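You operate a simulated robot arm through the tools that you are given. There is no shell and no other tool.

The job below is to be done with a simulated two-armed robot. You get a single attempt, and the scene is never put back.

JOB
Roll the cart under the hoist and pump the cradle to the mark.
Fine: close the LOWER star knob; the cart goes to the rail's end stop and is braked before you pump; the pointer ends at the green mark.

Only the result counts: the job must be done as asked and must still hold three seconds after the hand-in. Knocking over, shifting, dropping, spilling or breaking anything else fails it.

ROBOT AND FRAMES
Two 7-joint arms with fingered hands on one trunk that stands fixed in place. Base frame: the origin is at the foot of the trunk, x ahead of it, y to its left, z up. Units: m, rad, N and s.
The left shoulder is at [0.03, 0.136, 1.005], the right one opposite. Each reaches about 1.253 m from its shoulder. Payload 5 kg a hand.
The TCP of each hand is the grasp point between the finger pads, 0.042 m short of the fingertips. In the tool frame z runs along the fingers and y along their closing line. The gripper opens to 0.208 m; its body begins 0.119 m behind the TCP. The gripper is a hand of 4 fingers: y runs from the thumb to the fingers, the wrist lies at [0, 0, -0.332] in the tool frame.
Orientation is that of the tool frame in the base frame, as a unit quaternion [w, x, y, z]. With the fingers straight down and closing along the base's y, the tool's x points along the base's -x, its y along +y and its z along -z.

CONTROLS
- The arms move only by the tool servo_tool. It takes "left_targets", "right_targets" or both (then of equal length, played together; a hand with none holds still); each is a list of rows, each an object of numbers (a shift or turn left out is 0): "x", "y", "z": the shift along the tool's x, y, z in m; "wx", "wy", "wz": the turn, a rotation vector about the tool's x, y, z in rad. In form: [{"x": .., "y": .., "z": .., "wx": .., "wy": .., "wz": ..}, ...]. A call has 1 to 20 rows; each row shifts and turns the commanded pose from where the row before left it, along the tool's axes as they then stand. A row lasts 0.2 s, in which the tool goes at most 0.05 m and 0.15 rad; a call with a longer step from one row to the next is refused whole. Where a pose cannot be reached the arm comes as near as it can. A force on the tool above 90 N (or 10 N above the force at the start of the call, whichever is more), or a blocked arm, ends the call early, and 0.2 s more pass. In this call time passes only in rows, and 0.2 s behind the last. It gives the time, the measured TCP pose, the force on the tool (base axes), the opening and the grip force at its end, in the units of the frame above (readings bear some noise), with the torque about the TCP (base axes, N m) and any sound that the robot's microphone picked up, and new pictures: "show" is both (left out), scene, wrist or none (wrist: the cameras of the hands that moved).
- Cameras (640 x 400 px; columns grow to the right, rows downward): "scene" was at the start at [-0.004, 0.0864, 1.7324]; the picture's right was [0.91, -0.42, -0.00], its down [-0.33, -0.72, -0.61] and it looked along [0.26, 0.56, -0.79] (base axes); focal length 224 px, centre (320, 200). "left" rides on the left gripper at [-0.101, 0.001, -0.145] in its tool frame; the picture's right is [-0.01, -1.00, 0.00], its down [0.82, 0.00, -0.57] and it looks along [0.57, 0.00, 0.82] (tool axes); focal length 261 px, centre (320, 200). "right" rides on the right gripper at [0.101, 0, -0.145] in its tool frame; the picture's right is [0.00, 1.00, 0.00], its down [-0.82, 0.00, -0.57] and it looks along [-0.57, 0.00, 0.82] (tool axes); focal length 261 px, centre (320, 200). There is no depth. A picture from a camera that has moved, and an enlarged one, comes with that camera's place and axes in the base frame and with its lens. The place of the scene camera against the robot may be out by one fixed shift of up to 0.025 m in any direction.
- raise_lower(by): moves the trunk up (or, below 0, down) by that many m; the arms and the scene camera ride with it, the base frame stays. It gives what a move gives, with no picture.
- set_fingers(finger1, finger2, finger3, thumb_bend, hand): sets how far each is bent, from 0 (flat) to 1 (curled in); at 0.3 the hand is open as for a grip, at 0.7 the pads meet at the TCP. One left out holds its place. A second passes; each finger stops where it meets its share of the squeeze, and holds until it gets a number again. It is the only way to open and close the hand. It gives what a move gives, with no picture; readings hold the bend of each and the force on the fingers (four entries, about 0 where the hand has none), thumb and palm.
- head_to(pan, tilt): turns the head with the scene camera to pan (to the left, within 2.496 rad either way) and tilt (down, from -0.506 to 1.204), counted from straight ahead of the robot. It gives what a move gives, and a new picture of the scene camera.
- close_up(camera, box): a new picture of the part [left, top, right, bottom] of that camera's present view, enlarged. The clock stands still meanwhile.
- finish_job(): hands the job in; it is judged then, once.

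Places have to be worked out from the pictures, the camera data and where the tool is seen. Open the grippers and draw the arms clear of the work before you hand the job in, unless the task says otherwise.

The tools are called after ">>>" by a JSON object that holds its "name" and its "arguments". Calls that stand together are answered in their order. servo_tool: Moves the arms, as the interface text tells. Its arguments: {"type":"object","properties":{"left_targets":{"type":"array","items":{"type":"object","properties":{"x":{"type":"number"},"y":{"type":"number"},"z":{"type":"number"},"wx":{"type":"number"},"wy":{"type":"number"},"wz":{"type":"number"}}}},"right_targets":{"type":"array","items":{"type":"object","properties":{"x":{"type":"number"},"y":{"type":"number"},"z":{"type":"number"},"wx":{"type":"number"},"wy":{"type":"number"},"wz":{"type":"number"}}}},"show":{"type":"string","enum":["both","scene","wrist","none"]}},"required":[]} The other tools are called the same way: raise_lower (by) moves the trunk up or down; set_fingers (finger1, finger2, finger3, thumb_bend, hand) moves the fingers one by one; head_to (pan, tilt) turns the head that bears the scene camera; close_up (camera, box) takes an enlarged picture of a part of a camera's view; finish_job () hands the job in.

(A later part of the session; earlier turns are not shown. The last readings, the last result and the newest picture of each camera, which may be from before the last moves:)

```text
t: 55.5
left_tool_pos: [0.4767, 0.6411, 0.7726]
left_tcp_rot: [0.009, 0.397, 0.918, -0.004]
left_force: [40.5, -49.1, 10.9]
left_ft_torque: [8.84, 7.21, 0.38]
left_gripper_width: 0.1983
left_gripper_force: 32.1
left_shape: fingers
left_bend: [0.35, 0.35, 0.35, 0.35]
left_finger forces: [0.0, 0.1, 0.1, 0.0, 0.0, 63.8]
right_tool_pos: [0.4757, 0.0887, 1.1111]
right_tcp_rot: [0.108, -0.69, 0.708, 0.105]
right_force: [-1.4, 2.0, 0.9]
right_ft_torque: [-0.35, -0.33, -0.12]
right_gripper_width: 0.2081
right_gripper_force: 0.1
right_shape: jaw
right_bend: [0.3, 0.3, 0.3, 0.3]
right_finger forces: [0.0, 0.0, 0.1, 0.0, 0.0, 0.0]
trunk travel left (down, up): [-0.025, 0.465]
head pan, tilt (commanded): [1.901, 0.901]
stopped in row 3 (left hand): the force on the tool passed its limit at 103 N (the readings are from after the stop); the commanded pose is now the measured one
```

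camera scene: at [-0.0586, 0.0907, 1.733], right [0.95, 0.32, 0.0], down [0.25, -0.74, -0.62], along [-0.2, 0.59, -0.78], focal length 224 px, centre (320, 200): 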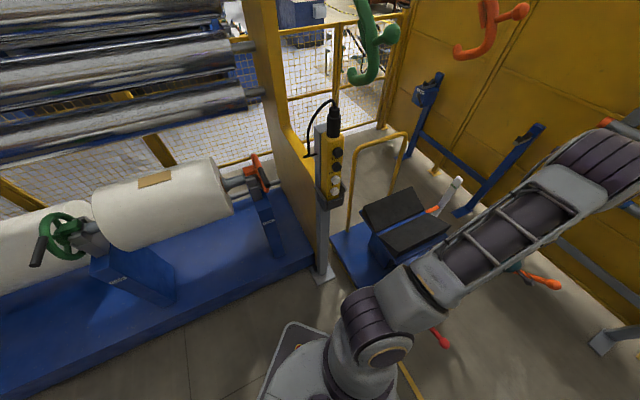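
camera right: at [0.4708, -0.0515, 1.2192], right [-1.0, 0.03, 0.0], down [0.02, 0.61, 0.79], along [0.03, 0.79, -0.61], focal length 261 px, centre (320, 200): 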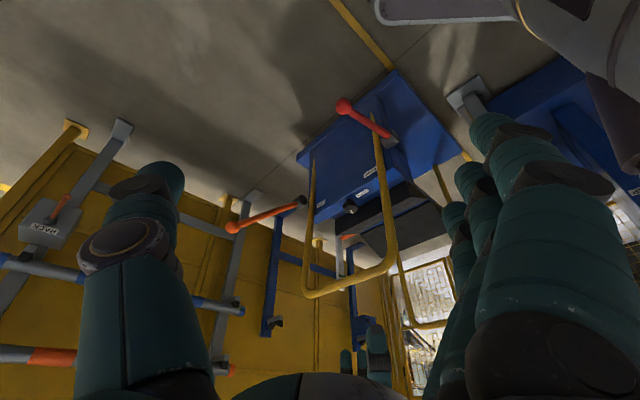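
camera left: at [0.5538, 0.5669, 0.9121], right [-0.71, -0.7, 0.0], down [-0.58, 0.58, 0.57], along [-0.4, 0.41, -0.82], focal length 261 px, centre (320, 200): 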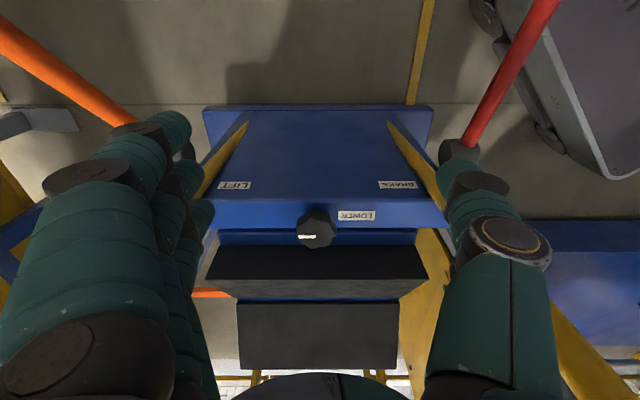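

Palm contact at u≈0.116 with ~64 N. I'll hold still for a moment to see whether the cart rolls and the force drops.

>>> {"name": "servo_tool", "arguments": {"left_targets": [{"x": 0.0}, {"x": 0.0}, {"x": 0.0}], "show": "wrist"}}

```text
t: 56.3
left_tool_pos: [0.4745, 0.6426, 0.7707]
left_tcp_rot: [0.007, 0.396, 0.918, -0.003]
left_force: [38.9, -51.8, 13.0]
left_ft_torque: [9.28, 7.09, 0.5]
left_gripper_width: 0.198
left_gripper_force: 32.4
left_shape: fingers
left_bend: [0.35, 0.35, 0.35, 0.35]
left_finger forces: [0.1, 0.0, 0.1, 0.0, 0.0, 65.0]
right_tool_pos: [0.4787, 0.0853, 1.1101]
right_tcp_rot: [0.108, -0.688, 0.709, 0.106]
right_force: [-0.1, 0.5, 0.2]
right_ft_torque: [-0.03, 0.01, -0.04]
right_gripper_width: 0.208
right_gripper_force: 0.1
right_shape: jaw
right_bend: [0.3, 0.3, 0.3, 0.3]
right_finger forces: [0.0, 0.0, 0.0, 0.0, 0.1, 0.0]
trunk travel left (down, up): [-0.025, 0.465]
head pan, tilt (commanded): [1.901, 0.901]
camera left: at [0.5428, 0.5706, 0.9157], right [-0.72, -0.69, 0.0], down [-0.57, 0.6, 0.56], along [-0.39, 0.4, -0.83], focal length 261 px, centre (320, 200)
```

left: 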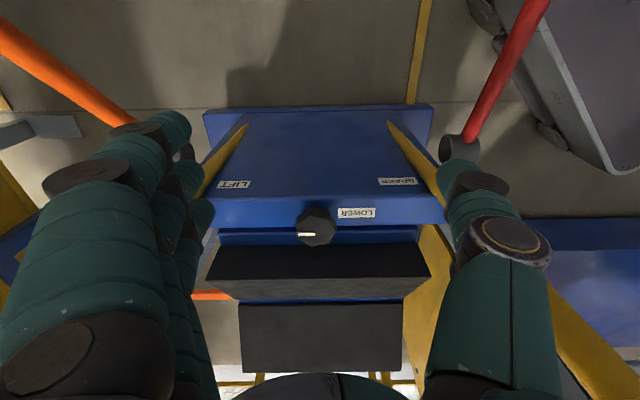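

The cart holds still under 65 N, so the rolling friction is higher than that, or the brake is on. I'll press a bit more, in small steps, and look at the brake lever closely.

>>> {"name": "servo_tool", "arguments": {"left_targets": [{"x": 0.003}, {"x": 0.002}], "show": "none"}}

>>> {"name": "close_up", "arguments": {"camera": "right", "box": [290, 60, 450, 220]}}

```text
t: 56.9
left_tool_pos: [0.4743, 0.6431, 0.7711]
left_tcp_rot: [0.009, 0.397, 0.918, -0.003]
left_force: [49.8, -66.4, 8.8]
left_ft_torque: [11.75, 8.7, 0.7]
left_gripper_width: 0.1981
left_gripper_force: 41.0
left_shape: fingers
left_bend: [0.35, 0.35, 0.35, 0.35]
left_finger forces: [0.1, 0.1, 0.0, 0.0, 0.0, 82.2]
right_tool_pos: [0.4785, 0.0851, 1.1075]
right_tcp_rot: [0.107, -0.688, 0.71, 0.106]
right_force: [0.0, -0.4, 0.6]
right_ft_torque: [0.04, -0.04, 0.01]
right_gripper_width: 0.208
right_gripper_force: 0.0
right_shape: jaw
right_bend: [0.3, 0.3, 0.3, 0.3]
right_finger forces: [0.0, 0.0, 0.0, 0.1, 0.1, 0.1]
trunk travel left (down, up): [-0.025, 0.465]
head pan, tilt (commanded): [1.901, 0.901]
```

```text
2.50 times, centred on (370, 140) of right
camera zoom: at [0.4753, -0.0552, 1.2172], right [-1.0, 0.03, 0.0], down [0.02, 0.61, 0.79], along [0.02, 0.79, -0.61], focal length 652 px, centre (195, 350)
```

zoom: 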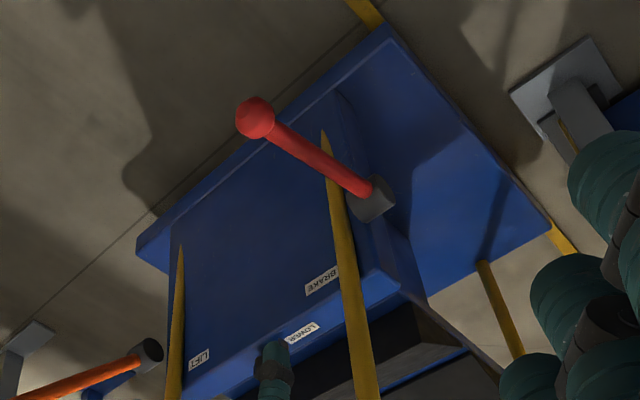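

Even 82 N doesn't move it, so the brake is evidently on at the start and has to be released first. I'll back the hand off the bar and move it over the red BRAKE lever.

>>> {"name": "servo_tool", "arguments": {"left_targets": [{"x": -0.02}, {"x": -0.04}, {"x": -0.04}, {"x": -0.02, "y": -0.03}, {"y": -0.045}, {"y": -0.045}, {"y": -0.045}, {"y": -0.045}, {"y": -0.026}], "show": "both"}}

```text
t: 58.9
left_tool_pos: [0.3769, 0.405, 0.7724]
left_tcp_rot: [0.005, 0.392, 0.92, -0.003]
left_force: [-0.5, 0.3, 0.4]
left_ft_torque: [0.03, 0.02, 0.02]
left_gripper_width: 0.1985
left_gripper_force: 0.0
left_shape: fingers
left_bend: [0.35, 0.35, 0.35, 0.35]
left_finger forces: [0.0, 0.0, 0.0, 0.0, 0.0, 0.1]
right_tool_pos: [0.4773, 0.0896, 1.1098]
right_tcp_rot: [0.108, -0.688, 0.71, 0.104]
right_force: [-0.2, 0.3, 0.4]
right_ft_torque: [-0.04, 0.01, -0.04]
right_gripper_width: 0.2077
right_gripper_force: 0.1
right_shape: jaw
right_bend: [0.3, 0.3, 0.3, 0.3]
right_finger forces: [0.0, 0.0, 0.1, 0.0, 0.1, 0.0]
trunk travel left (down, up): [-0.025, 0.465]
head pan, tilt (commanded): [1.901, 0.901]
camera scene: at [-0.0601, 0.0894, 1.7331], right [0.95, 0.32, 0.0], down [0.25, -0.74, -0.62], along [-0.2, 0.59, -0.78], focal length 224 px, centre (320, 200)
camera left: at [0.4446, 0.3327, 0.9167], right [-0.72, -0.7, 0.0], down [-0.58, 0.59, 0.56], along [-0.39, 0.4, -0.83], focal length 261 px, centre (320, 200)
```

scene: 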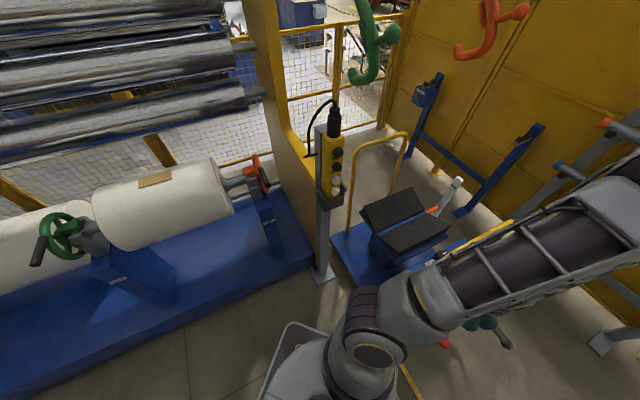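
left: 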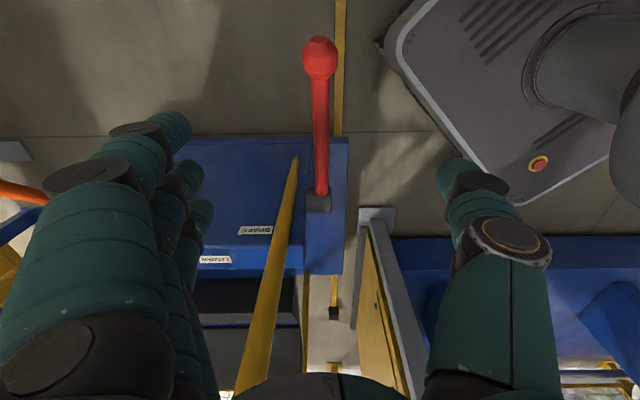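

The ball is at u≈−0.045, v≈0.551, and the rod is straight under the hand. I'll lower the open hand around the rod just behind the ball.

>>> {"name": "servo_tool", "arguments": {"left_targets": [{"x": -0.018, "z": 0.03}, {"z": 0.045}, {"z": 0.045}, {"z": 0.045}, {"z": 0.045}], "show": "both"}}

```text
t: 60.1
left_tool_pos: [0.3953, 0.3894, 0.5617]
left_tcp_rot: [0.005, 0.392, 0.92, -0.003]
left_force: [1.5, 0.8, 0.0]
left_ft_torque: [-0.07, 0.11, 0.03]
left_gripper_width: 0.1981
left_gripper_force: 0.0
left_shape: fingers
left_bend: [0.35, 0.35, 0.35, 0.35]
left_finger forces: [0.1, 0.0, 0.0, 0.1, 0.0, 0.0]
right_tool_pos: [0.4783, 0.0887, 1.1077]
right_tcp_rot: [0.106, -0.689, 0.709, 0.104]
right_force: [0.9, -0.2, -0.3]
right_ft_torque: [-0.06, 0.03, -0.01]
right_gripper_width: 0.208
right_gripper_force: 0.0
right_shape: jaw
right_bend: [0.3, 0.3, 0.3, 0.3]
right_finger forces: [0.0, 0.0, 0.1, 0.0, 0.0, 0.0]
trunk travel left (down, up): [-0.025, 0.465]
head pan, tilt (commanded): [1.901, 0.901]
camera scene: at [-0.0588, 0.0903, 1.7331], right [0.95, 0.32, 0.0], down [0.25, -0.74, -0.62], along [-0.2, 0.59, -0.78], focal length 224 px, centre (320, 200)
camera left: at [0.4643, 0.3173, 0.7062], right [-0.72, -0.7, 0.0], down [-0.58, 0.59, 0.56], along [-0.39, 0.4, -0.83], focal length 261 px, centre (320, 200)
```

scene: 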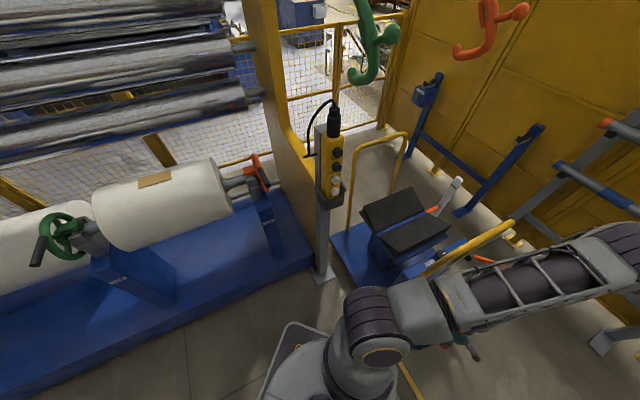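
left: 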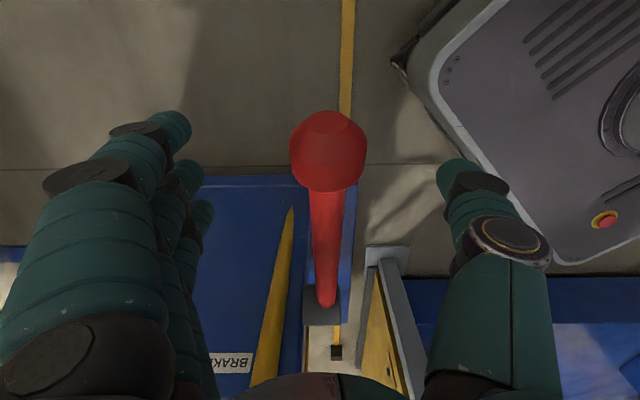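

The rod lies between thumb and fingers, right behind the ball. I'll close on it.

>>> {"name": "set_fingers", "arguments": {"hand": "left", "finger1": 0.7, "finger2": 0.7, "finger3": 0.7, "thumb_bend": 0.7}}

>>> {"name": "close_up", "arguments": {"camera": "left", "box": [120, 80, 520, 330]}}

```text
t: 61.1
left_tool_pos: [0.3944, 0.3883, 0.5622]
left_tcp_rot: [0.005, 0.392, 0.92, -0.002]
left_force: [-1.4, -2.2, -2.9]
left_ft_torque: [0.02, 0.0, 0.04]
left_gripper_width: 0.0333
left_gripper_force: 1.8
left_shape: fingers
left_bend: [0.7, 0.7, 0.7, 0.69]
left_finger forces: [0.1, 0.0, 0.0, 0.1, 3.0, 0.1]
right_tool_pos: [0.4762, 0.0893, 1.1094]
right_tcp_rot: [0.106, -0.689, 0.709, 0.104]
right_force: [0.3, 0.1, 0.1]
right_ft_torque: [0.0, -0.02, 0.0]
right_gripper_width: 0.208
right_gripper_force: 0.0
right_shape: jaw
right_bend: [0.3, 0.3, 0.3, 0.3]
right_finger forces: [0.0, 0.0, 0.0, 0.1, 0.1, 0.0]
trunk travel left (down, up): [-0.025, 0.465]
head pan, tilt (commanded): [1.901, 0.901]
```

```text
1.60 times, centred on (320, 205) of left
camera zoom: at [0.4633, 0.3168, 0.7069], right [-0.72, -0.7, 0.0], down [-0.57, 0.6, 0.56], along [-0.39, 0.4, -0.83], focal length 417 px, centre (320, 192)
```

zoom: 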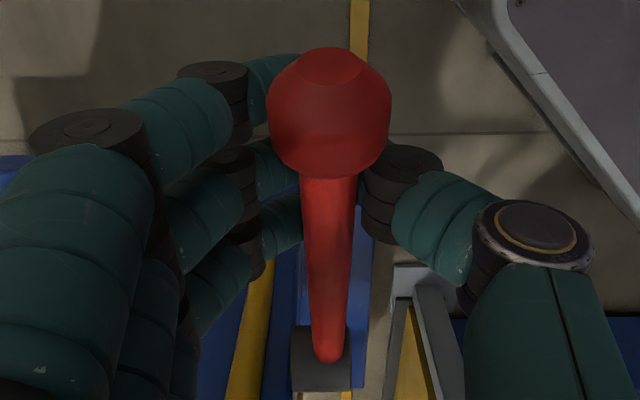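

The fingers are only just touching. I'll close further so the fingertips cage the rod.

>>> {"name": "set_fingers", "arguments": {"hand": "left", "finger1": 0.8, "finger2": 0.8, "finger3": 0.8, "thumb_bend": 0.8}}

>>> {"name": "servo_tool", "arguments": {"left_targets": [{"z": -0.006}, {"z": -0.006}, {"z": -0.006}], "show": "wrist"}}

```text
t: 62.1
left_tool_pos: [0.3943, 0.3883, 0.5617]
left_tcp_rot: [0.004, 0.392, 0.92, -0.004]
left_force: [-4.1, 0.9, -5.9]
left_ft_torque: [-0.02, -0.19, -0.21]
left_gripper_width: 0.0241
left_gripper_force: 6.3
left_shape: fingers
left_bend: [0.8, 0.78, 0.74, 0.75]
left_finger forces: [1.6, 0.0, 6.7, 0.1, 4.3, 0.0]
right_tool_pos: [0.4765, 0.0889, 1.11]
right_tcp_rot: [0.107, -0.689, 0.71, 0.104]
right_force: [-0.3, -0.1, 0.8]
right_ft_torque: [-0.03, 0.01, -0.01]
right_gripper_width: 0.208
right_gripper_force: 0.0
right_shape: jaw
right_bend: [0.3, 0.3, 0.3, 0.3]
right_finger forces: [0.0, 0.1, 0.0, 0.0, 0.0, 0.1]
trunk travel left (down, up): [-0.025, 0.465]
head pan, tilt (commanded): [1.901, 0.901]
```

```text
t: 62.9
left_tool_pos: [0.3922, 0.3889, 0.5784]
left_tcp_rot: [0.005, 0.392, 0.92, -0.004]
left_force: [-0.2, 3.0, -6.3]
left_ft_torque: [-0.09, -0.22, -0.21]
left_gripper_width: 0.0246
left_gripper_force: 5.0
left_shape: fingers
left_bend: [0.8, 0.79, 0.74, 0.75]
left_finger forces: [0.0, 0.1, 6.3, 0.0, 2.4, 0.0]
right_tool_pos: [0.4767, 0.0894, 1.1091]
right_tcp_rot: [0.106, -0.689, 0.709, 0.104]
right_force: [-0.2, 0.2, 0.1]
right_ft_torque: [-0.01, 0.0, 0.01]
right_gripper_width: 0.2081
right_gripper_force: 0.0
right_shape: jaw
right_bend: [0.3, 0.3, 0.3, 0.3]
right_finger forces: [0.1, 0.0, 0.1, 0.0, 0.0, 0.0]
trunk travel left (down, up): [-0.025, 0.465]
head pan, tilt (commanded): [1.901, 0.901]
camera left: at [0.4613, 0.3175, 0.7236], right [-0.72, -0.7, 0.0], down [-0.58, 0.59, 0.56], along [-0.39, 0.4, -0.83], focal length 261 px, centre (320, 200)
```

left: 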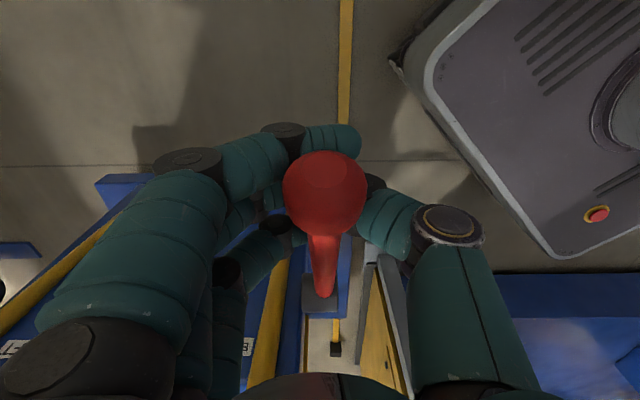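

The lever has risen with almost no resistance (ball now ≈ z 0.607, about 25° up from 14°). I'll keep lifting along its arc.

>>> {"name": "servo_tool", "arguments": {"left_targets": [{"x": 0.005, "z": -0.013}, {"x": 0.006, "z": -0.013}, {"x": 0.007, "z": -0.013}, {"x": 0.008, "z": -0.013}], "show": "both"}}

```text
t: 63.9
left_tool_pos: [0.3736, 0.4073, 0.6318]
left_tcp_rot: [0.005, 0.393, 0.92, -0.004]
left_force: [-1.3, -0.2, 0.4]
left_ft_torque: [-0.03, -0.03, 0.02]
left_gripper_width: 0.0248
left_gripper_force: 0.1
left_shape: fingers
left_bend: [0.8, 0.79, 0.76, 0.75]
left_finger forces: [0.0, 0.0, 0.1, 0.0, 0.0, 0.0]
right_tool_pos: [0.4775, 0.0879, 1.1087]
right_tcp_rot: [0.107, -0.689, 0.71, 0.103]
right_force: [1.0, -0.4, -0.1]
right_ft_torque: [-0.02, -0.03, 0.03]
right_gripper_width: 0.2079
right_gripper_force: 0.1
right_shape: jaw
right_bend: [0.3, 0.3, 0.3, 0.3]
right_finger forces: [0.0, 0.0, 0.0, 0.0, 0.1, 0.1]
trunk travel left (down, up): [-0.025, 0.465]
head pan, tilt (commanded): [1.901, 0.901]
camera scene: at [-0.0602, 0.0896, 1.7332], right [0.95, 0.32, 0.0], down [0.25, -0.74, -0.62], along [-0.2, 0.59, -0.78], focal length 224 px, centre (320, 200)
camera left: at [0.4422, 0.3359, 0.776], right [-0.72, -0.7, 0.0], down [-0.57, 0.6, 0.56], along [-0.39, 0.4, -0.83], focal length 261 px, centre (320, 200)
```

scene: 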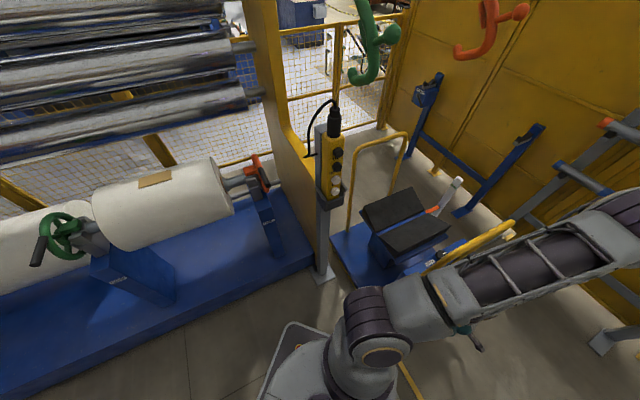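
left: 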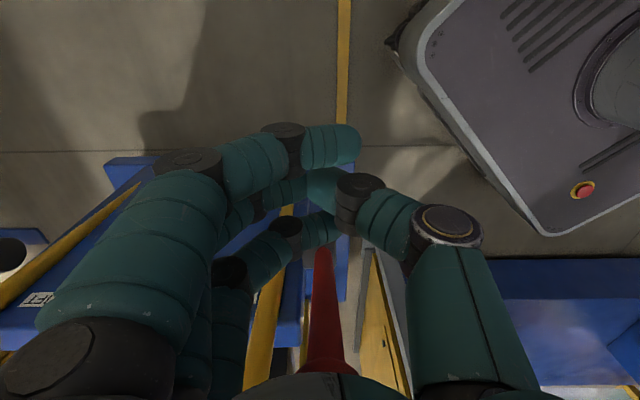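

The rod now stands at roughly 56° elevation with no force on the hand, so the lever has swung up. I'll open the hand and rise off it to check.

>>> {"name": "set_fingers", "arguments": {"hand": "left", "finger1": 0.3, "finger2": 0.3, "finger3": 0.3, "thumb_bend": 0.3}}

>>> {"name": "servo_tool", "arguments": {"left_targets": [{"z": -0.045}, {"z": -0.045}, {"z": -0.045}, {"z": -0.045}, {"x": -0.04}], "show": "wrist"}}

>>> {"name": "close_up", "arguments": {"camera": "right", "box": [290, 60, 450, 220]}}

```text
t: 64.9
left_tool_pos: [0.374, 0.4069, 0.6317]
left_tcp_rot: [0.005, 0.392, 0.92, -0.003]
left_force: [-0.7, -0.1, -1.1]
left_ft_torque: [0.02, 0.02, 0.03]
left_gripper_width: 0.2234
left_gripper_force: 0.1
left_shape: fingers
left_bend: [0.3, 0.3, 0.3, 0.3]
left_finger forces: [0.0, 0.0, 0.0, 0.0, 0.0, 0.0]
right_tool_pos: [0.4761, 0.0888, 1.1086]
right_tcp_rot: [0.107, -0.688, 0.71, 0.103]
right_force: [0.3, 0.9, 0.8]
right_ft_torque: [0.03, 0.0, 0.02]
right_gripper_width: 0.208
right_gripper_force: 0.0
right_shape: jaw
right_bend: [0.3, 0.3, 0.3, 0.3]
right_finger forces: [0.0, 0.0, 0.0, 0.0, 0.0, 0.1]
trunk travel left (down, up): [-0.025, 0.465]
head pan, tilt (commanded): [1.901, 0.901]
```

```text
t: 66.1
left_tool_pos: [0.3998, 0.3838, 0.8139]
left_tcp_rot: [0.004, 0.391, 0.92, -0.003]
left_force: [0.5, -0.8, 0.1]
left_ft_torque: [0.07, 0.11, 0.01]
left_gripper_width: 0.2235
left_gripper_force: 0.1
left_shape: fingers
left_bend: [0.3, 0.3, 0.3, 0.3]
left_finger forces: [0.0, 0.1, 0.0, 0.1, 0.1, 0.0]
right_tool_pos: [0.4782, 0.0888, 1.1091]
right_tcp_rot: [0.106, -0.688, 0.71, 0.105]
right_force: [0.6, -0.9, -0.8]
right_ft_torque: [0.13, 0.16, 0.04]
right_gripper_width: 0.208
right_gripper_force: 0.0
right_shape: jaw
right_bend: [0.3, 0.3, 0.3, 0.3]
right_finger forces: [0.0, 0.1, 0.0, 0.0, 0.0, 0.0]
trunk travel left (down, up): [-0.025, 0.465]
head pan, tilt (commanded): [1.901, 0.901]
camera left: at [0.4692, 0.3121, 0.9578], right [-0.72, -0.7, 0.0], down [-0.57, 0.59, 0.56], along [-0.39, 0.4, -0.83], focal length 261 px, centre (320, 200)
```

left: 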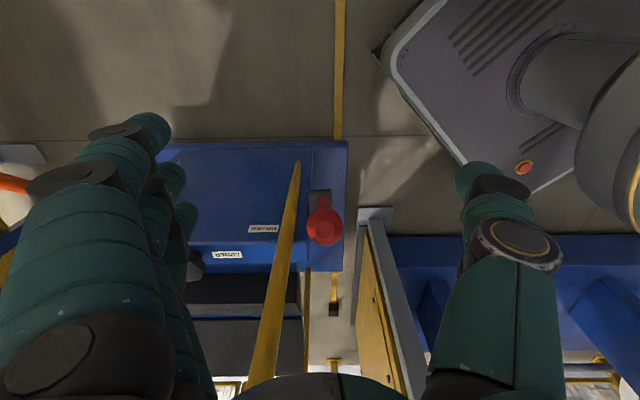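

```text
2.50 times, centred on (370, 140) of right
camera zoom: at [0.4744, -0.0509, 1.2174], right [-1.0, 0.03, 0.0], down [0.02, 0.61, 0.79], along [0.02, 0.79, -0.62], focal length 652 px, centre (195, 350)
```

zoom: 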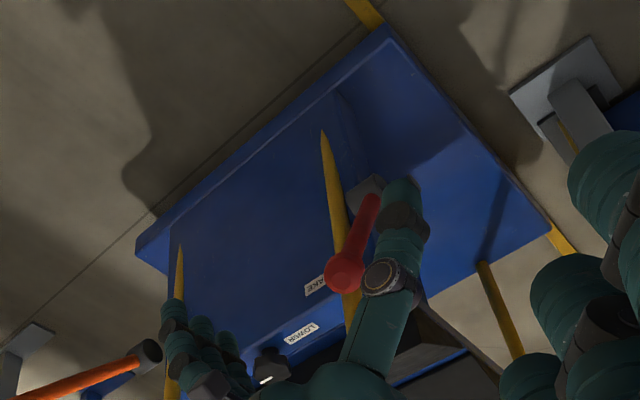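

The brake lever now stands up at ~60° and stays there. I'll return behind the push bar, and test whether the cart rolls.

>>> {"name": "servo_tool", "arguments": {"left_targets": [{"y": 0.047}, {"y": 0.047}, {"y": 0.047}, {"y": 0.047}, {"y": 0.047, "z": 0.015}, {"x": 0.03, "z": 0.03}, {"x": 0.03}, {"x": 0.03}, {"x": 0.015}], "show": "none"}}

```text
t: 68.1
left_tool_pos: [0.497, 0.6191, 0.764]
left_tcp_rot: [0.005, 0.392, 0.92, -0.003]
left_force: [0.0, 0.0, -0.3]
left_ft_torque: [0.02, -0.01, 0.01]
left_gripper_width: 0.2239
left_gripper_force: 0.1
left_shape: fingers
left_bend: [0.3, 0.3, 0.3, 0.3]
left_finger forces: [0.0, 0.0, 0.1, 0.0, 0.1, 0.0]
right_tool_pos: [0.4769, 0.0875, 1.1092]
right_tcp_rot: [0.107, -0.689, 0.709, 0.104]
right_force: [0.9, 0.5, 1.0]
right_ft_torque: [-0.01, 0.0, -0.01]
right_gripper_width: 0.2078
right_gripper_force: 0.1
right_shape: jaw
right_bend: [0.3, 0.3, 0.3, 0.3]
right_finger forces: [0.0, 0.1, 0.0, 0.0, 0.0, 0.0]
trunk travel left (down, up): [-0.025, 0.465]
head pan, tilt (commanded): [1.901, 0.901]
```

Now the TCP is just short of contact. I'll push forward slowly.

>>> {"name": "servo_tool", "arguments": {"left_targets": [{"x": 0.008}, {"x": 0.008}, {"x": 0.006}, {"x": 0.006}, {"x": 0.006}, {"x": 0.006}, {"x": 0.006}], "show": "none"}}

```text
t: 69.7
left_tool_pos: [0.4626, 0.6551, 0.764]
left_tcp_rot: [0.004, 0.39, 0.921, -0.003]
left_force: [-2.1, 0.7, -0.9]
left_ft_torque: [-0.1, -0.04, 0.02]
left_gripper_width: 0.224
left_gripper_force: 0.0
left_shape: fingers
left_bend: [0.3, 0.3, 0.3, 0.3]
left_finger forces: [0.0, 0.1, 0.0, 0.1, 0.0, 0.1]
right_tool_pos: [0.4762, 0.0906, 1.1081]
right_tcp_rot: [0.106, -0.689, 0.709, 0.103]
right_force: [-0.8, 1.3, 0.5]
right_ft_torque: [-0.03, -0.02, 0.02]
right_gripper_width: 0.208
right_gripper_force: 0.0
right_shape: jaw
right_bend: [0.3, 0.3, 0.3, 0.3]
right_finger forces: [0.0, 0.1, 0.0, 0.0, 0.1, 0.1]
trunk travel left (down, up): [-0.025, 0.465]
head pan, tilt (commanded): [1.901, 0.901]
```

The hand has gone past the earlier contact point with no resistance, so the cart is rolling. I'll look.

>>> {"name": "servo_tool", "arguments": {"left_targets": [{"x": 0.005}], "show": "both"}}

```text
t: 70.1
left_tool_pos: [0.4606, 0.6566, 0.7654]
left_tcp_rot: [0.005, 0.392, 0.92, -0.004]
left_force: [-0.3, 0.4, -0.3]
left_ft_torque: [-0.04, -0.06, -0.01]
left_gripper_width: 0.2242
left_gripper_force: 0.1
left_shape: fingers
left_bend: [0.3, 0.3, 0.3, 0.3]
left_finger forces: [0.0, 0.0, 0.1, 0.0, 0.0, 0.1]
right_tool_pos: [0.475, 0.0889, 1.1094]
right_tcp_rot: [0.107, -0.688, 0.71, 0.103]
right_force: [-0.5, 0.3, -0.3]
right_ft_torque: [0.01, 0.01, 0.0]
right_gripper_width: 0.2077
right_gripper_force: 0.0
right_shape: jaw
right_bend: [0.3, 0.3, 0.3, 0.3]
right_finger forces: [0.0, 0.0, 0.0, 0.0, 0.0, 0.1]
trunk travel left (down, up): [-0.025, 0.465]
head pan, tilt (commanded): [1.901, 0.901]
camera scene: at [-0.0601, 0.0897, 1.7331], right [0.95, 0.32, 0.0], down [0.25, -0.74, -0.62], along [-0.2, 0.59, -0.78], focal length 224 px, centre (320, 200)
camera left: at [0.5293, 0.5845, 0.9092], right [-0.72, -0.7, 0.0], down [-0.57, 0.59, 0.56], along [-0.39, 0.4, -0.83], focal length 261 px, centre (320, 200)
```

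scene: 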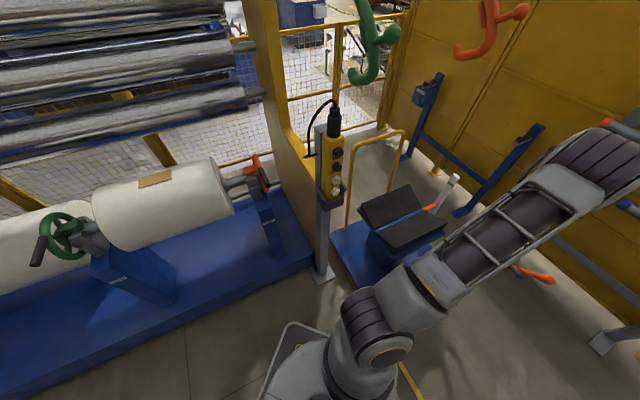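
left: 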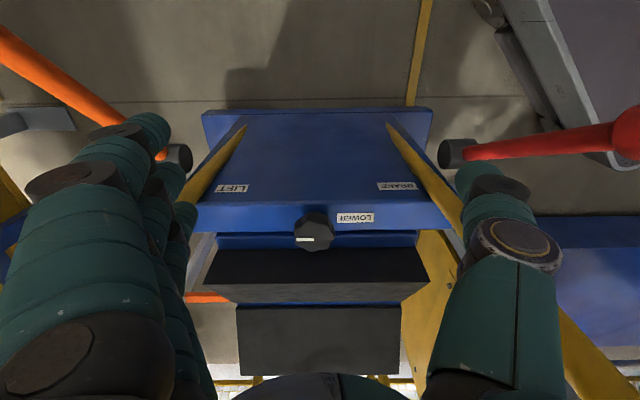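

The cart is rolling along (it's a few centimetres further). I'll keep pushing at a gentle pace.

>>> {"name": "servo_tool", "arguments": {"left_targets": [{"x": 0.01}, {"x": 0.015}, {"x": 0.015}, {"x": 0.015}, {"x": 0.015}, {"x": 0.015}, {"x": 0.015}, {"x": 0.015}, {"x": 0.015}, {"x": 0.015}, {"x": 0.01}], "show": "both"}}

```text
t: 72.5
left_tool_pos: [0.3542, 0.7684, 0.761]
left_tcp_rot: [0.005, 0.392, 0.92, -0.003]
left_force: [0.9, 0.4, 0.3]
left_ft_torque: [-0.01, 0.02, 0.02]
left_gripper_width: 0.2239
left_gripper_force: 0.0
left_shape: fingers
left_bend: [0.3, 0.3, 0.3, 0.3]
left_finger forces: [0.1, 0.0, 0.0, 0.0, 0.1, 0.1]
right_tool_pos: [0.4769, 0.0891, 1.1093]
right_tcp_rot: [0.107, -0.688, 0.71, 0.104]
right_force: [1.0, 0.7, 0.5]
right_ft_torque: [-0.06, -0.02, -0.03]
right_gripper_width: 0.208
right_gripper_force: 0.1
right_shape: jaw
right_bend: [0.3, 0.3, 0.3, 0.3]
right_finger forces: [0.1, 0.0, 0.1, 0.1, 0.0, 0.0]
trunk travel left (down, up): [-0.025, 0.465]
head pan, tilt (commanded): [1.901, 0.901]
camera scene: at [-0.0602, 0.0908, 1.733], right [0.95, 0.32, 0.0], down [0.25, -0.74, -0.62], along [-0.2, 0.59, -0.78], focal length 224 px, centre (320, 200)
camera left: at [0.4226, 0.6969, 0.9055], right [-0.72, -0.7, 0.0], down [-0.57, 0.6, 0.56], along [-0.39, 0.4, -0.83], focal length 261 px, centre (320, 200)
```

scene: 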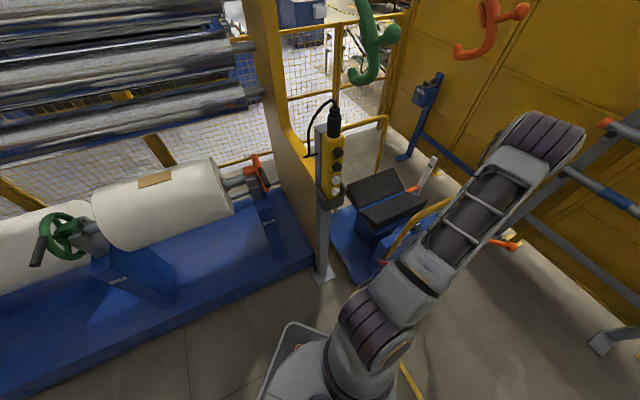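
left: 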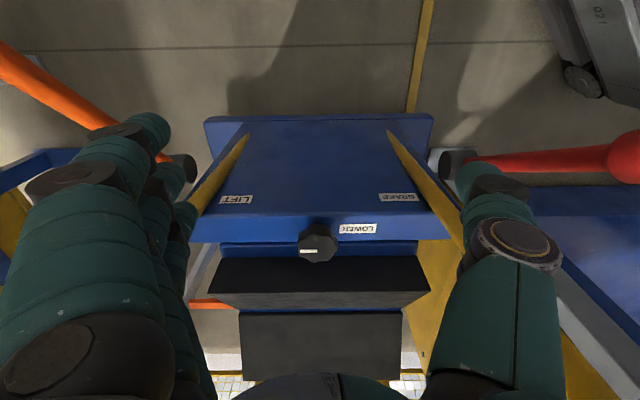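

The cart has gone ~0.18 m with negligible force. I'll continue.

>>> {"name": "servo_tool", "arguments": {"left_targets": [{"x": 0.015}, {"x": 0.015}, {"x": 0.015}, {"x": 0.015}, {"x": 0.015}, {"x": 0.015}, {"x": 0.015}, {"x": 0.015}, {"x": 0.015}, {"x": 0.01}], "show": "both"}}

```text
t: 74.7
left_tool_pos: [0.2509, 0.8759, 0.76]
left_tcp_rot: [0.005, 0.392, 0.92, -0.002]
left_force: [-0.4, 0.0, -0.9]
left_ft_torque: [0.07, 0.1, -0.03]
left_gripper_width: 0.2242
left_gripper_force: 0.1
left_shape: fingers
left_bend: [0.3, 0.3, 0.3, 0.3]
left_finger forces: [0.1, 0.0, 0.0, 0.0, 0.1, 0.0]
right_tool_pos: [0.4755, 0.0911, 1.11]
right_tcp_rot: [0.107, -0.689, 0.709, 0.104]
right_force: [0.3, 0.5, -0.2]
right_ft_torque: [-0.01, -0.06, -0.02]
right_gripper_width: 0.2079
right_gripper_force: 0.1
right_shape: jaw
right_bend: [0.3, 0.3, 0.3, 0.3]
right_finger forces: [0.1, 0.0, 0.1, 0.0, 0.1, 0.0]
trunk travel left (down, up): [-0.025, 0.465]
head pan, tilt (commanded): [1.901, 0.901]
camera scene: at [-0.0609, 0.0907, 1.7331], right [0.95, 0.33, 0.0], down [0.26, -0.74, -0.62], along [-0.2, 0.59, -0.78], focal length 224 px, centre (320, 200)
camera left: at [0.3199, 0.8034, 0.9051], right [-0.72, -0.7, 0.0], down [-0.58, 0.59, 0.56], along [-0.39, 0.4, -0.83], focal length 261 px, centre (320, 200)
```

scene: 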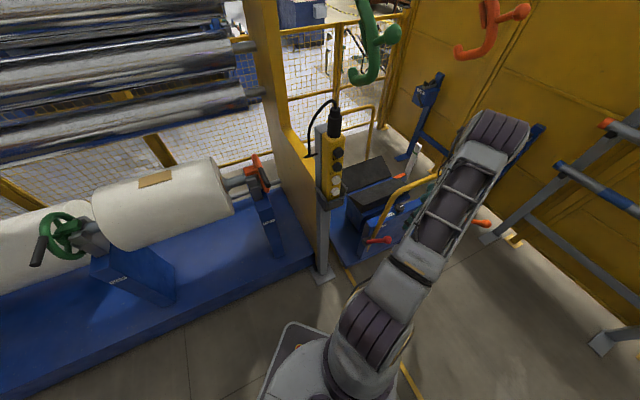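
left: 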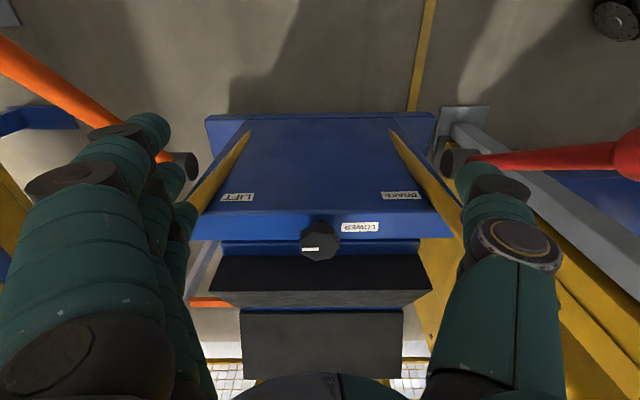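

Traveled ~0.32 m. I'll slow down for the approach to the end stop.

>>> {"name": "servo_tool", "arguments": {"left_targets": [{"x": 0.01}, {"x": 0.01}, {"x": 0.01}, {"x": 0.01}, {"x": 0.01}, {"x": 0.01}, {"x": 0.01}, {"x": 0.01}, {"x": 0.008}, {"x": 0.008}], "show": "both"}}

```text
t: 76.9
left_tool_pos: [0.1894, 0.9385, 0.7602]
left_tcp_rot: [0.007, 0.393, 0.92, -0.003]
left_force: [12.8, -21.4, 6.7]
left_ft_torque: [4.12, 2.53, 0.37]
left_gripper_width: 0.2241
left_gripper_force: 11.5
left_shape: fingers
left_bend: [0.3, 0.3, 0.3, 0.3]
left_finger forces: [0.1, 0.1, 0.0, 0.1, 0.1, 23.3]
right_tool_pos: [0.4778, 0.0859, 1.1093]
right_tcp_rot: [0.107, -0.689, 0.709, 0.104]
right_force: [0.3, -0.6, 1.1]
right_ft_torque: [0.02, -0.05, -0.02]
right_gripper_width: 0.2078
right_gripper_force: 0.1
right_shape: jaw
right_bend: [0.3, 0.3, 0.3, 0.3]
right_finger forces: [0.0, 0.0, 0.1, 0.0, 0.0, 0.0]
trunk travel left (down, up): [-0.025, 0.465]
head pan, tilt (commanded): [1.901, 0.901]
camera scene: at [-0.0591, 0.0869, 1.7333], right [0.95, 0.32, 0.0], down [0.25, -0.74, -0.62], along [-0.2, 0.59, -0.78], focal length 224 px, centre (320, 200)
camera left: at [0.2588, 0.8674, 0.9043], right [-0.72, -0.69, 0.0], down [-0.57, 0.6, 0.56], along [-0.39, 0.4, -0.83], focal length 261 px, centre (320, 200)
```

scene: 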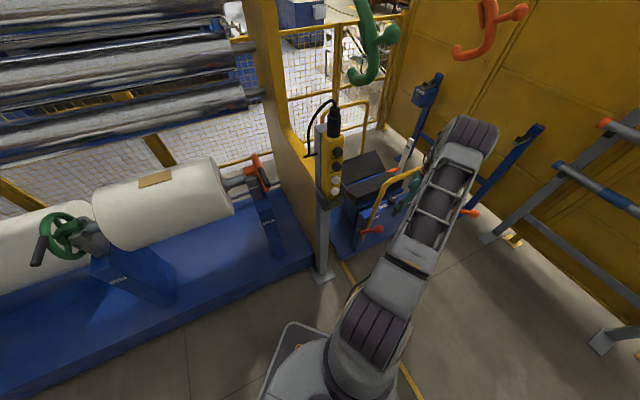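
left: 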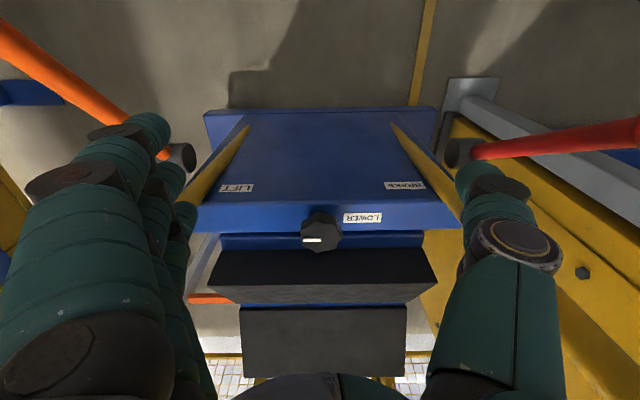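

The palm force rose to ~24 N with the tool ~9 mm short of its command: probably the end stop. I'll press a bit more to confirm the cart doesn't advance.

>>> {"name": "servo_tool", "arguments": {"left_targets": [{"x": 0.004}, {"x": 0.004}, {"x": 0.0}], "show": "wrist"}}

```text
t: 77.7
left_tool_pos: [0.1919, 0.9384, 0.7573]
left_tcp_rot: [0.013, 0.395, 0.919, -0.009]
left_force: [27.5, -46.9, 12.8]
left_ft_torque: [8.95, 5.73, 0.69]
left_gripper_width: 0.2241
left_gripper_force: 24.8
left_shape: fingers
left_bend: [0.3, 0.3, 0.3, 0.3]
left_finger forces: [0.0, 0.1, 0.1, 0.0, 0.0, 49.1]
right_tool_pos: [0.4755, 0.0901, 1.1103]
right_tcp_rot: [0.109, -0.69, 0.708, 0.105]
right_force: [-1.0, 0.9, 1.6]
right_ft_torque: [-0.21, -0.14, -0.08]
right_gripper_width: 0.2079
right_gripper_force: 0.2
right_shape: jaw
right_bend: [0.3, 0.3, 0.3, 0.3]
right_finger forces: [0.0, 0.0, 0.1, 0.0, 0.0, 0.0]
trunk travel left (down, up): [-0.025, 0.465]
head pan, tilt (commanded): [1.901, 0.901]
stopped in row 3 (left hand): the force on the tool passed its limit at 91 N (the readings are from after the stop); the commanded pose is now the measured one
camera left: at [0.2595, 0.868, 0.9039], right [-0.72, -0.69, 0.01], down [-0.58, 0.61, 0.55], along [-0.38, 0.39, -0.84], focal length 261 px, centre (320, 200)
```

left: 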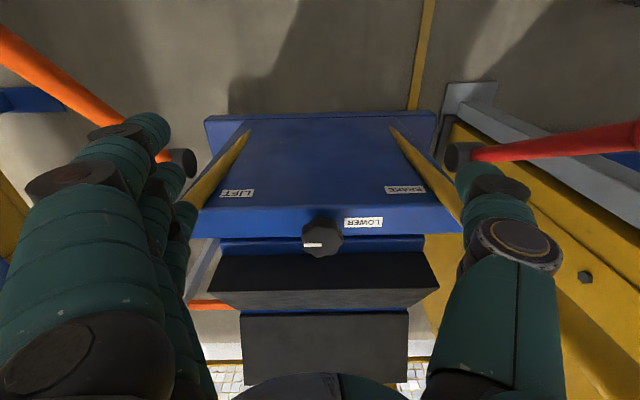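

The cart is hard against the end stop: ~90 N doesn't advance it (travel ≈0.41 m). Now for the brake: I'll back off slightly, rise, and go over the raised brake lever (ball now ≈ u 0.49, v 0.55, z 0.72) so the palm can press it straight down.

>>> {"name": "servo_tool", "arguments": {"left_targets": [{"x": -0.02}, {"x": -0.03}, {"z": -0.045}, {"z": -0.045}, {"z": -0.045}], "show": "both"}}

```text
t: 78.9
left_tool_pos: [0.2179, 0.9057, 0.8956]
left_tcp_rot: [0.009, 0.393, 0.919, -0.007]
left_force: [-0.9, -1.2, 0.5]
left_ft_torque: [0.13, -0.02, 0.05]
left_gripper_width: 0.2242
left_gripper_force: 0.0
left_shape: fingers
left_bend: [0.3, 0.3, 0.3, 0.3]
left_finger forces: [0.1, 0.1, 0.0, 0.1, 0.0, 0.0]
right_tool_pos: [0.4739, 0.0903, 1.1105]
right_tcp_rot: [0.108, -0.689, 0.709, 0.104]
right_force: [-0.9, -0.8, -0.2]
right_ft_torque: [0.14, -0.08, -0.04]
right_gripper_width: 0.208
right_gripper_force: 0.1
right_shape: jaw
right_bend: [0.3, 0.3, 0.3, 0.3]
right_finger forces: [0.0, 0.0, 0.0, 0.0, 0.0, 0.0]
trunk travel left (down, up): [-0.025, 0.465]
head pan, tilt (commanded): [1.901, 0.901]
camera scene: at [-0.0613, 0.0881, 1.7332], right [0.95, 0.32, 0.0], down [0.25, -0.74, -0.62], along [-0.2, 0.59, -0.78], focal length 224 px, centre (320, 200)
camera left: at [0.2855, 0.8352, 1.0406], right [-0.72, -0.69, 0.01], down [-0.58, 0.6, 0.55], along [-0.39, 0.39, -0.83], focal length 261 px, centre (320, 200)
```

scene: 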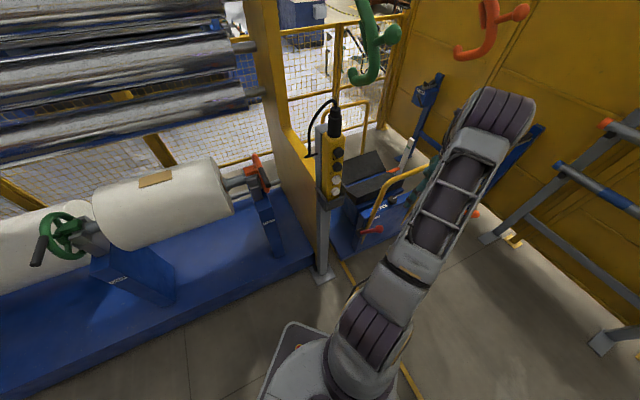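
left: 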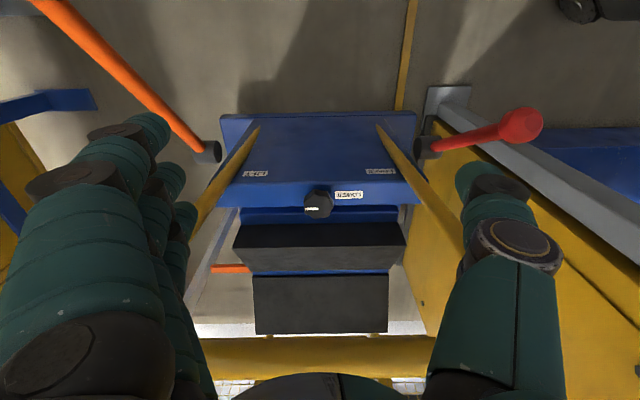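

The ball is at u≈0.49, v≈0.545, as predicted, and the cart stays at the stop (knob u≈0.653). I'll move across above the lever.

>>> {"name": "servo_tool", "arguments": {"left_targets": [{"y": -0.0415, "x": -0.0045}, {"y": -0.0415, "x": -0.0045}, {"y": -0.0415, "x": -0.0045}, {"y": -0.0415, "x": -0.0045}, {"y": -0.0415, "x": -0.0045}, {"y": -0.0415, "x": -0.0045}], "show": "both"}}

```text
t: 80.3
left_tool_pos: [0.0571, 0.7189, 0.8955]
left_tcp_rot: [0.01, 0.394, 0.919, -0.006]
left_force: [-1.4, 0.5, 0.3]
left_ft_torque: [0.05, -0.01, 0.0]
left_gripper_width: 0.2239
left_gripper_force: 0.0
left_shape: fingers
left_bend: [0.3, 0.3, 0.3, 0.3]
left_finger forces: [0.0, 0.1, 0.1, 0.0, 0.1, 0.0]
right_tool_pos: [0.4745, 0.0891, 1.1097]
right_tcp_rot: [0.107, -0.689, 0.709, 0.104]
right_force: [-0.5, -0.4, 0.3]
right_ft_torque: [0.03, -0.04, -0.03]
right_gripper_width: 0.2079
right_gripper_force: 0.0
right_shape: jaw
right_bend: [0.3, 0.3, 0.3, 0.3]
right_finger forces: [0.1, 0.0, 0.1, 0.1, 0.0, 0.0]
trunk travel left (down, up): [-0.025, 0.465]
head pan, tilt (commanded): [1.901, 0.901]
camera scene: at [-0.0605, 0.089, 1.7332], right [0.95, 0.32, 0.0], down [0.25, -0.74, -0.62], along [-0.2, 0.59, -0.78], focal length 224 px, centre (320, 200)
camera left: at [0.1247, 0.6481, 1.0406], right [-0.72, -0.69, 0.0], down [-0.58, 0.6, 0.55], along [-0.39, 0.4, -0.83], focal length 261 px, centre (320, 200)
```

scene: 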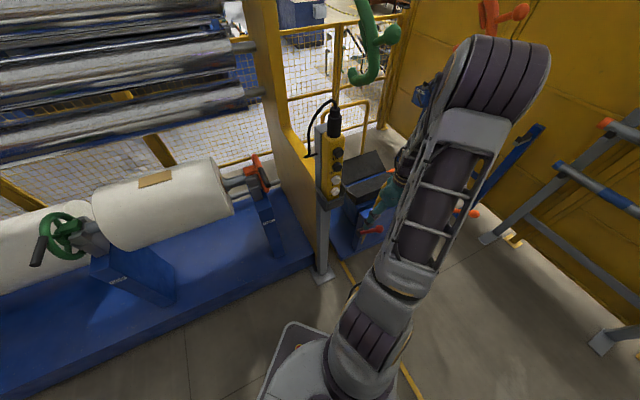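
left: 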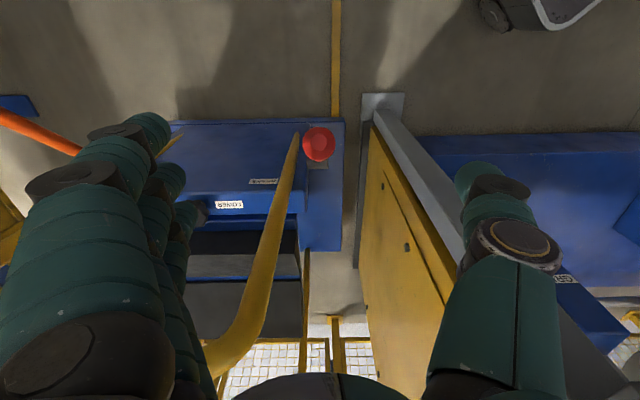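

The ball is centred between thumb and fingers, ~30 mm ahead of the hand axis. I'll descend around it, then slowly near palm contact.

>>> {"name": "servo_tool", "arguments": {"left_targets": [{"z": 0.04}, {"z": 0.04}, {"z": 0.04}, {"z": 0.04}, {"z": 0.04}], "show": "both"}}

```text
t: 81.5
left_tool_pos: [0.0603, 0.7158, 0.6934]
left_tcp_rot: [0.009, 0.393, 0.919, -0.007]
left_force: [-0.2, 1.4, 0.7]
left_ft_torque: [-0.13, 0.01, -0.01]
left_gripper_width: 0.2242
left_gripper_force: 0.1
left_shape: fingers
left_bend: [0.3, 0.3, 0.3, 0.3]
left_finger forces: [0.0, 0.0, 0.0, 0.0, 0.0, 0.0]
right_tool_pos: [0.4756, 0.0916, 1.1097]
right_tcp_rot: [0.107, -0.689, 0.709, 0.103]
right_force: [-0.1, 0.9, -0.6]
right_ft_torque: [-0.09, -0.04, -0.01]
right_gripper_width: 0.2077
right_gripper_force: 0.2
right_shape: jaw
right_bend: [0.3, 0.3, 0.3, 0.3]
right_finger forces: [0.1, 0.1, 0.0, 0.0, 0.1, 0.1]
trunk travel left (down, up): [-0.025, 0.465]
head pan, tilt (commanded): [1.901, 0.901]
camera scene: at [-0.06, 0.0911, 1.733], right [0.95, 0.32, 0.0], down [0.25, -0.74, -0.62], along [-0.2, 0.59, -0.78], focal length 224 px, centre (320, 200)
camera left: at [0.1279, 0.6446, 0.8392], right [-0.72, -0.69, 0.01], down [-0.58, 0.6, 0.55], along [-0.39, 0.4, -0.83], focal length 261 px, centre (320, 200)
```

scene: 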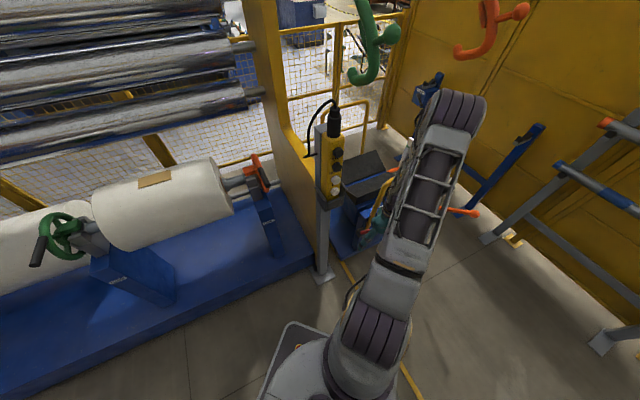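
left: 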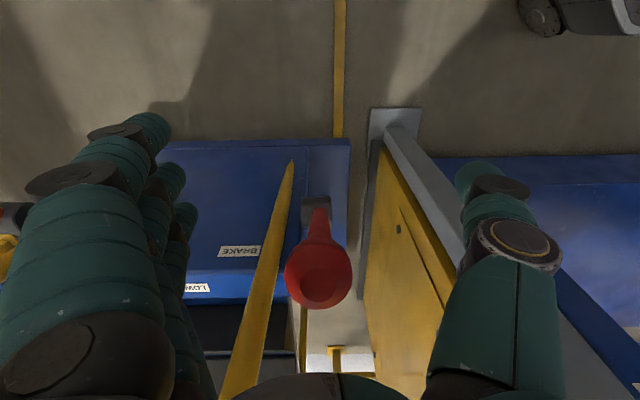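

The ball is well inside the hand. I'll continue down slowly to palm contact.

>>> {"name": "servo_tool", "arguments": {"left_targets": [{"z": 0.015}, {"z": 0.015}, {"z": 0.012}, {"z": 0.012}, {"z": 0.01}, {"z": 0.01}], "show": "wrist"}}

```text
t: 82.9
left_tool_pos: [0.0631, 0.7105, 0.6239]
left_tcp_rot: [0.009, 0.395, 0.919, -0.004]
left_force: [10.8, -10.6, 38.1]
left_ft_torque: [2.29, 2.13, -0.01]
left_gripper_width: 0.224
left_gripper_force: 18.6
left_shape: fingers
left_bend: [0.3, 0.3, 0.3, 0.3]
left_finger forces: [0.0, 0.0, 0.0, 0.0, 0.1, 38.2]
right_tool_pos: [0.4763, 0.0865, 1.1097]
right_tcp_rot: [0.108, -0.69, 0.708, 0.106]
right_force: [0.6, 0.3, 0.0]
right_ft_torque: [0.02, 0.04, 0.02]
right_gripper_width: 0.2079
right_gripper_force: 0.1
right_shape: jaw
right_bend: [0.3, 0.3, 0.3, 0.3]
right_finger forces: [0.0, 0.0, 0.0, 0.0, 0.0, 0.0]
trunk travel left (down, up): [-0.025, 0.465]
head pan, tilt (commanded): [1.901, 0.901]
camera left: at [0.1308, 0.6398, 0.7686], right [-0.72, -0.69, 0.0], down [-0.58, 0.6, 0.55], along [-0.38, 0.4, -0.83], focal length 261 px, centre (320, 200)
```

left: 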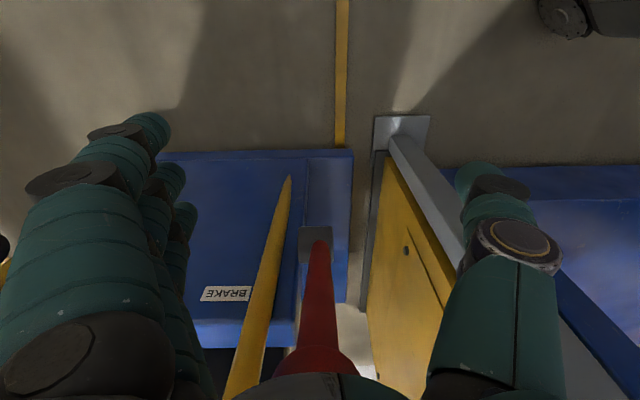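

The palm presses the ball with 38 N down, plus a push toward the stop, and the lever is not yet moving. I'll press further with a small −u motion to let it swing.

>>> {"name": "servo_tool", "arguments": {"left_targets": [{"z": 0.006, "x": -0.004}, {"z": 0.006, "x": -0.004}, {"z": 0.008, "x": -0.004}, {"z": 0.008, "x": -0.004}], "show": "wrist"}}

```text
t: 83.5
left_tool_pos: [0.0727, 0.7026, 0.6177]
left_tcp_rot: [0.013, 0.396, 0.918, -0.006]
left_force: [13.9, -31.1, 62.9]
left_ft_torque: [5.48, 3.2, 0.33]
left_gripper_width: 0.2238
left_gripper_force: 31.0
left_shape: fingers
left_bend: [0.3, 0.3, 0.3, 0.3]
left_finger forces: [0.0, 0.1, 0.0, 0.0, 0.1, 62.3]
right_tool_pos: [0.4746, 0.0876, 1.1101]
right_tcp_rot: [0.108, -0.69, 0.708, 0.105]
right_force: [-0.5, 1.2, 0.6]
right_ft_torque: [-0.14, -0.11, -0.07]
right_gripper_width: 0.2081
right_gripper_force: 0.1
right_shape: jaw
right_bend: [0.3, 0.3, 0.3, 0.3]
right_finger forces: [0.1, 0.0, 0.0, 0.0, 0.1, 0.1]
trunk travel left (down, up): [-0.025, 0.465]
head pan, tilt (commanded): [1.901, 0.901]
stopped in row 2 (left hand): the force on the tool passed its limit at 95 N (the readings are from after the stop); the commanded pose is now the measured one
camera left: at [0.1386, 0.6319, 0.7628], right [-0.72, -0.69, 0.0], down [-0.58, 0.61, 0.55], along [-0.38, 0.4, -0.84], focal length 261 px, centre (320, 200)
```

left: 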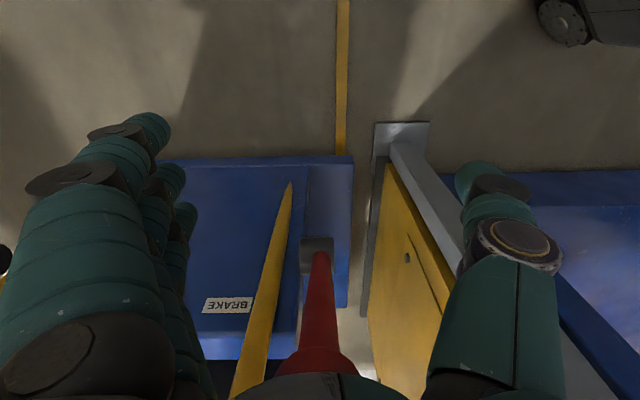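

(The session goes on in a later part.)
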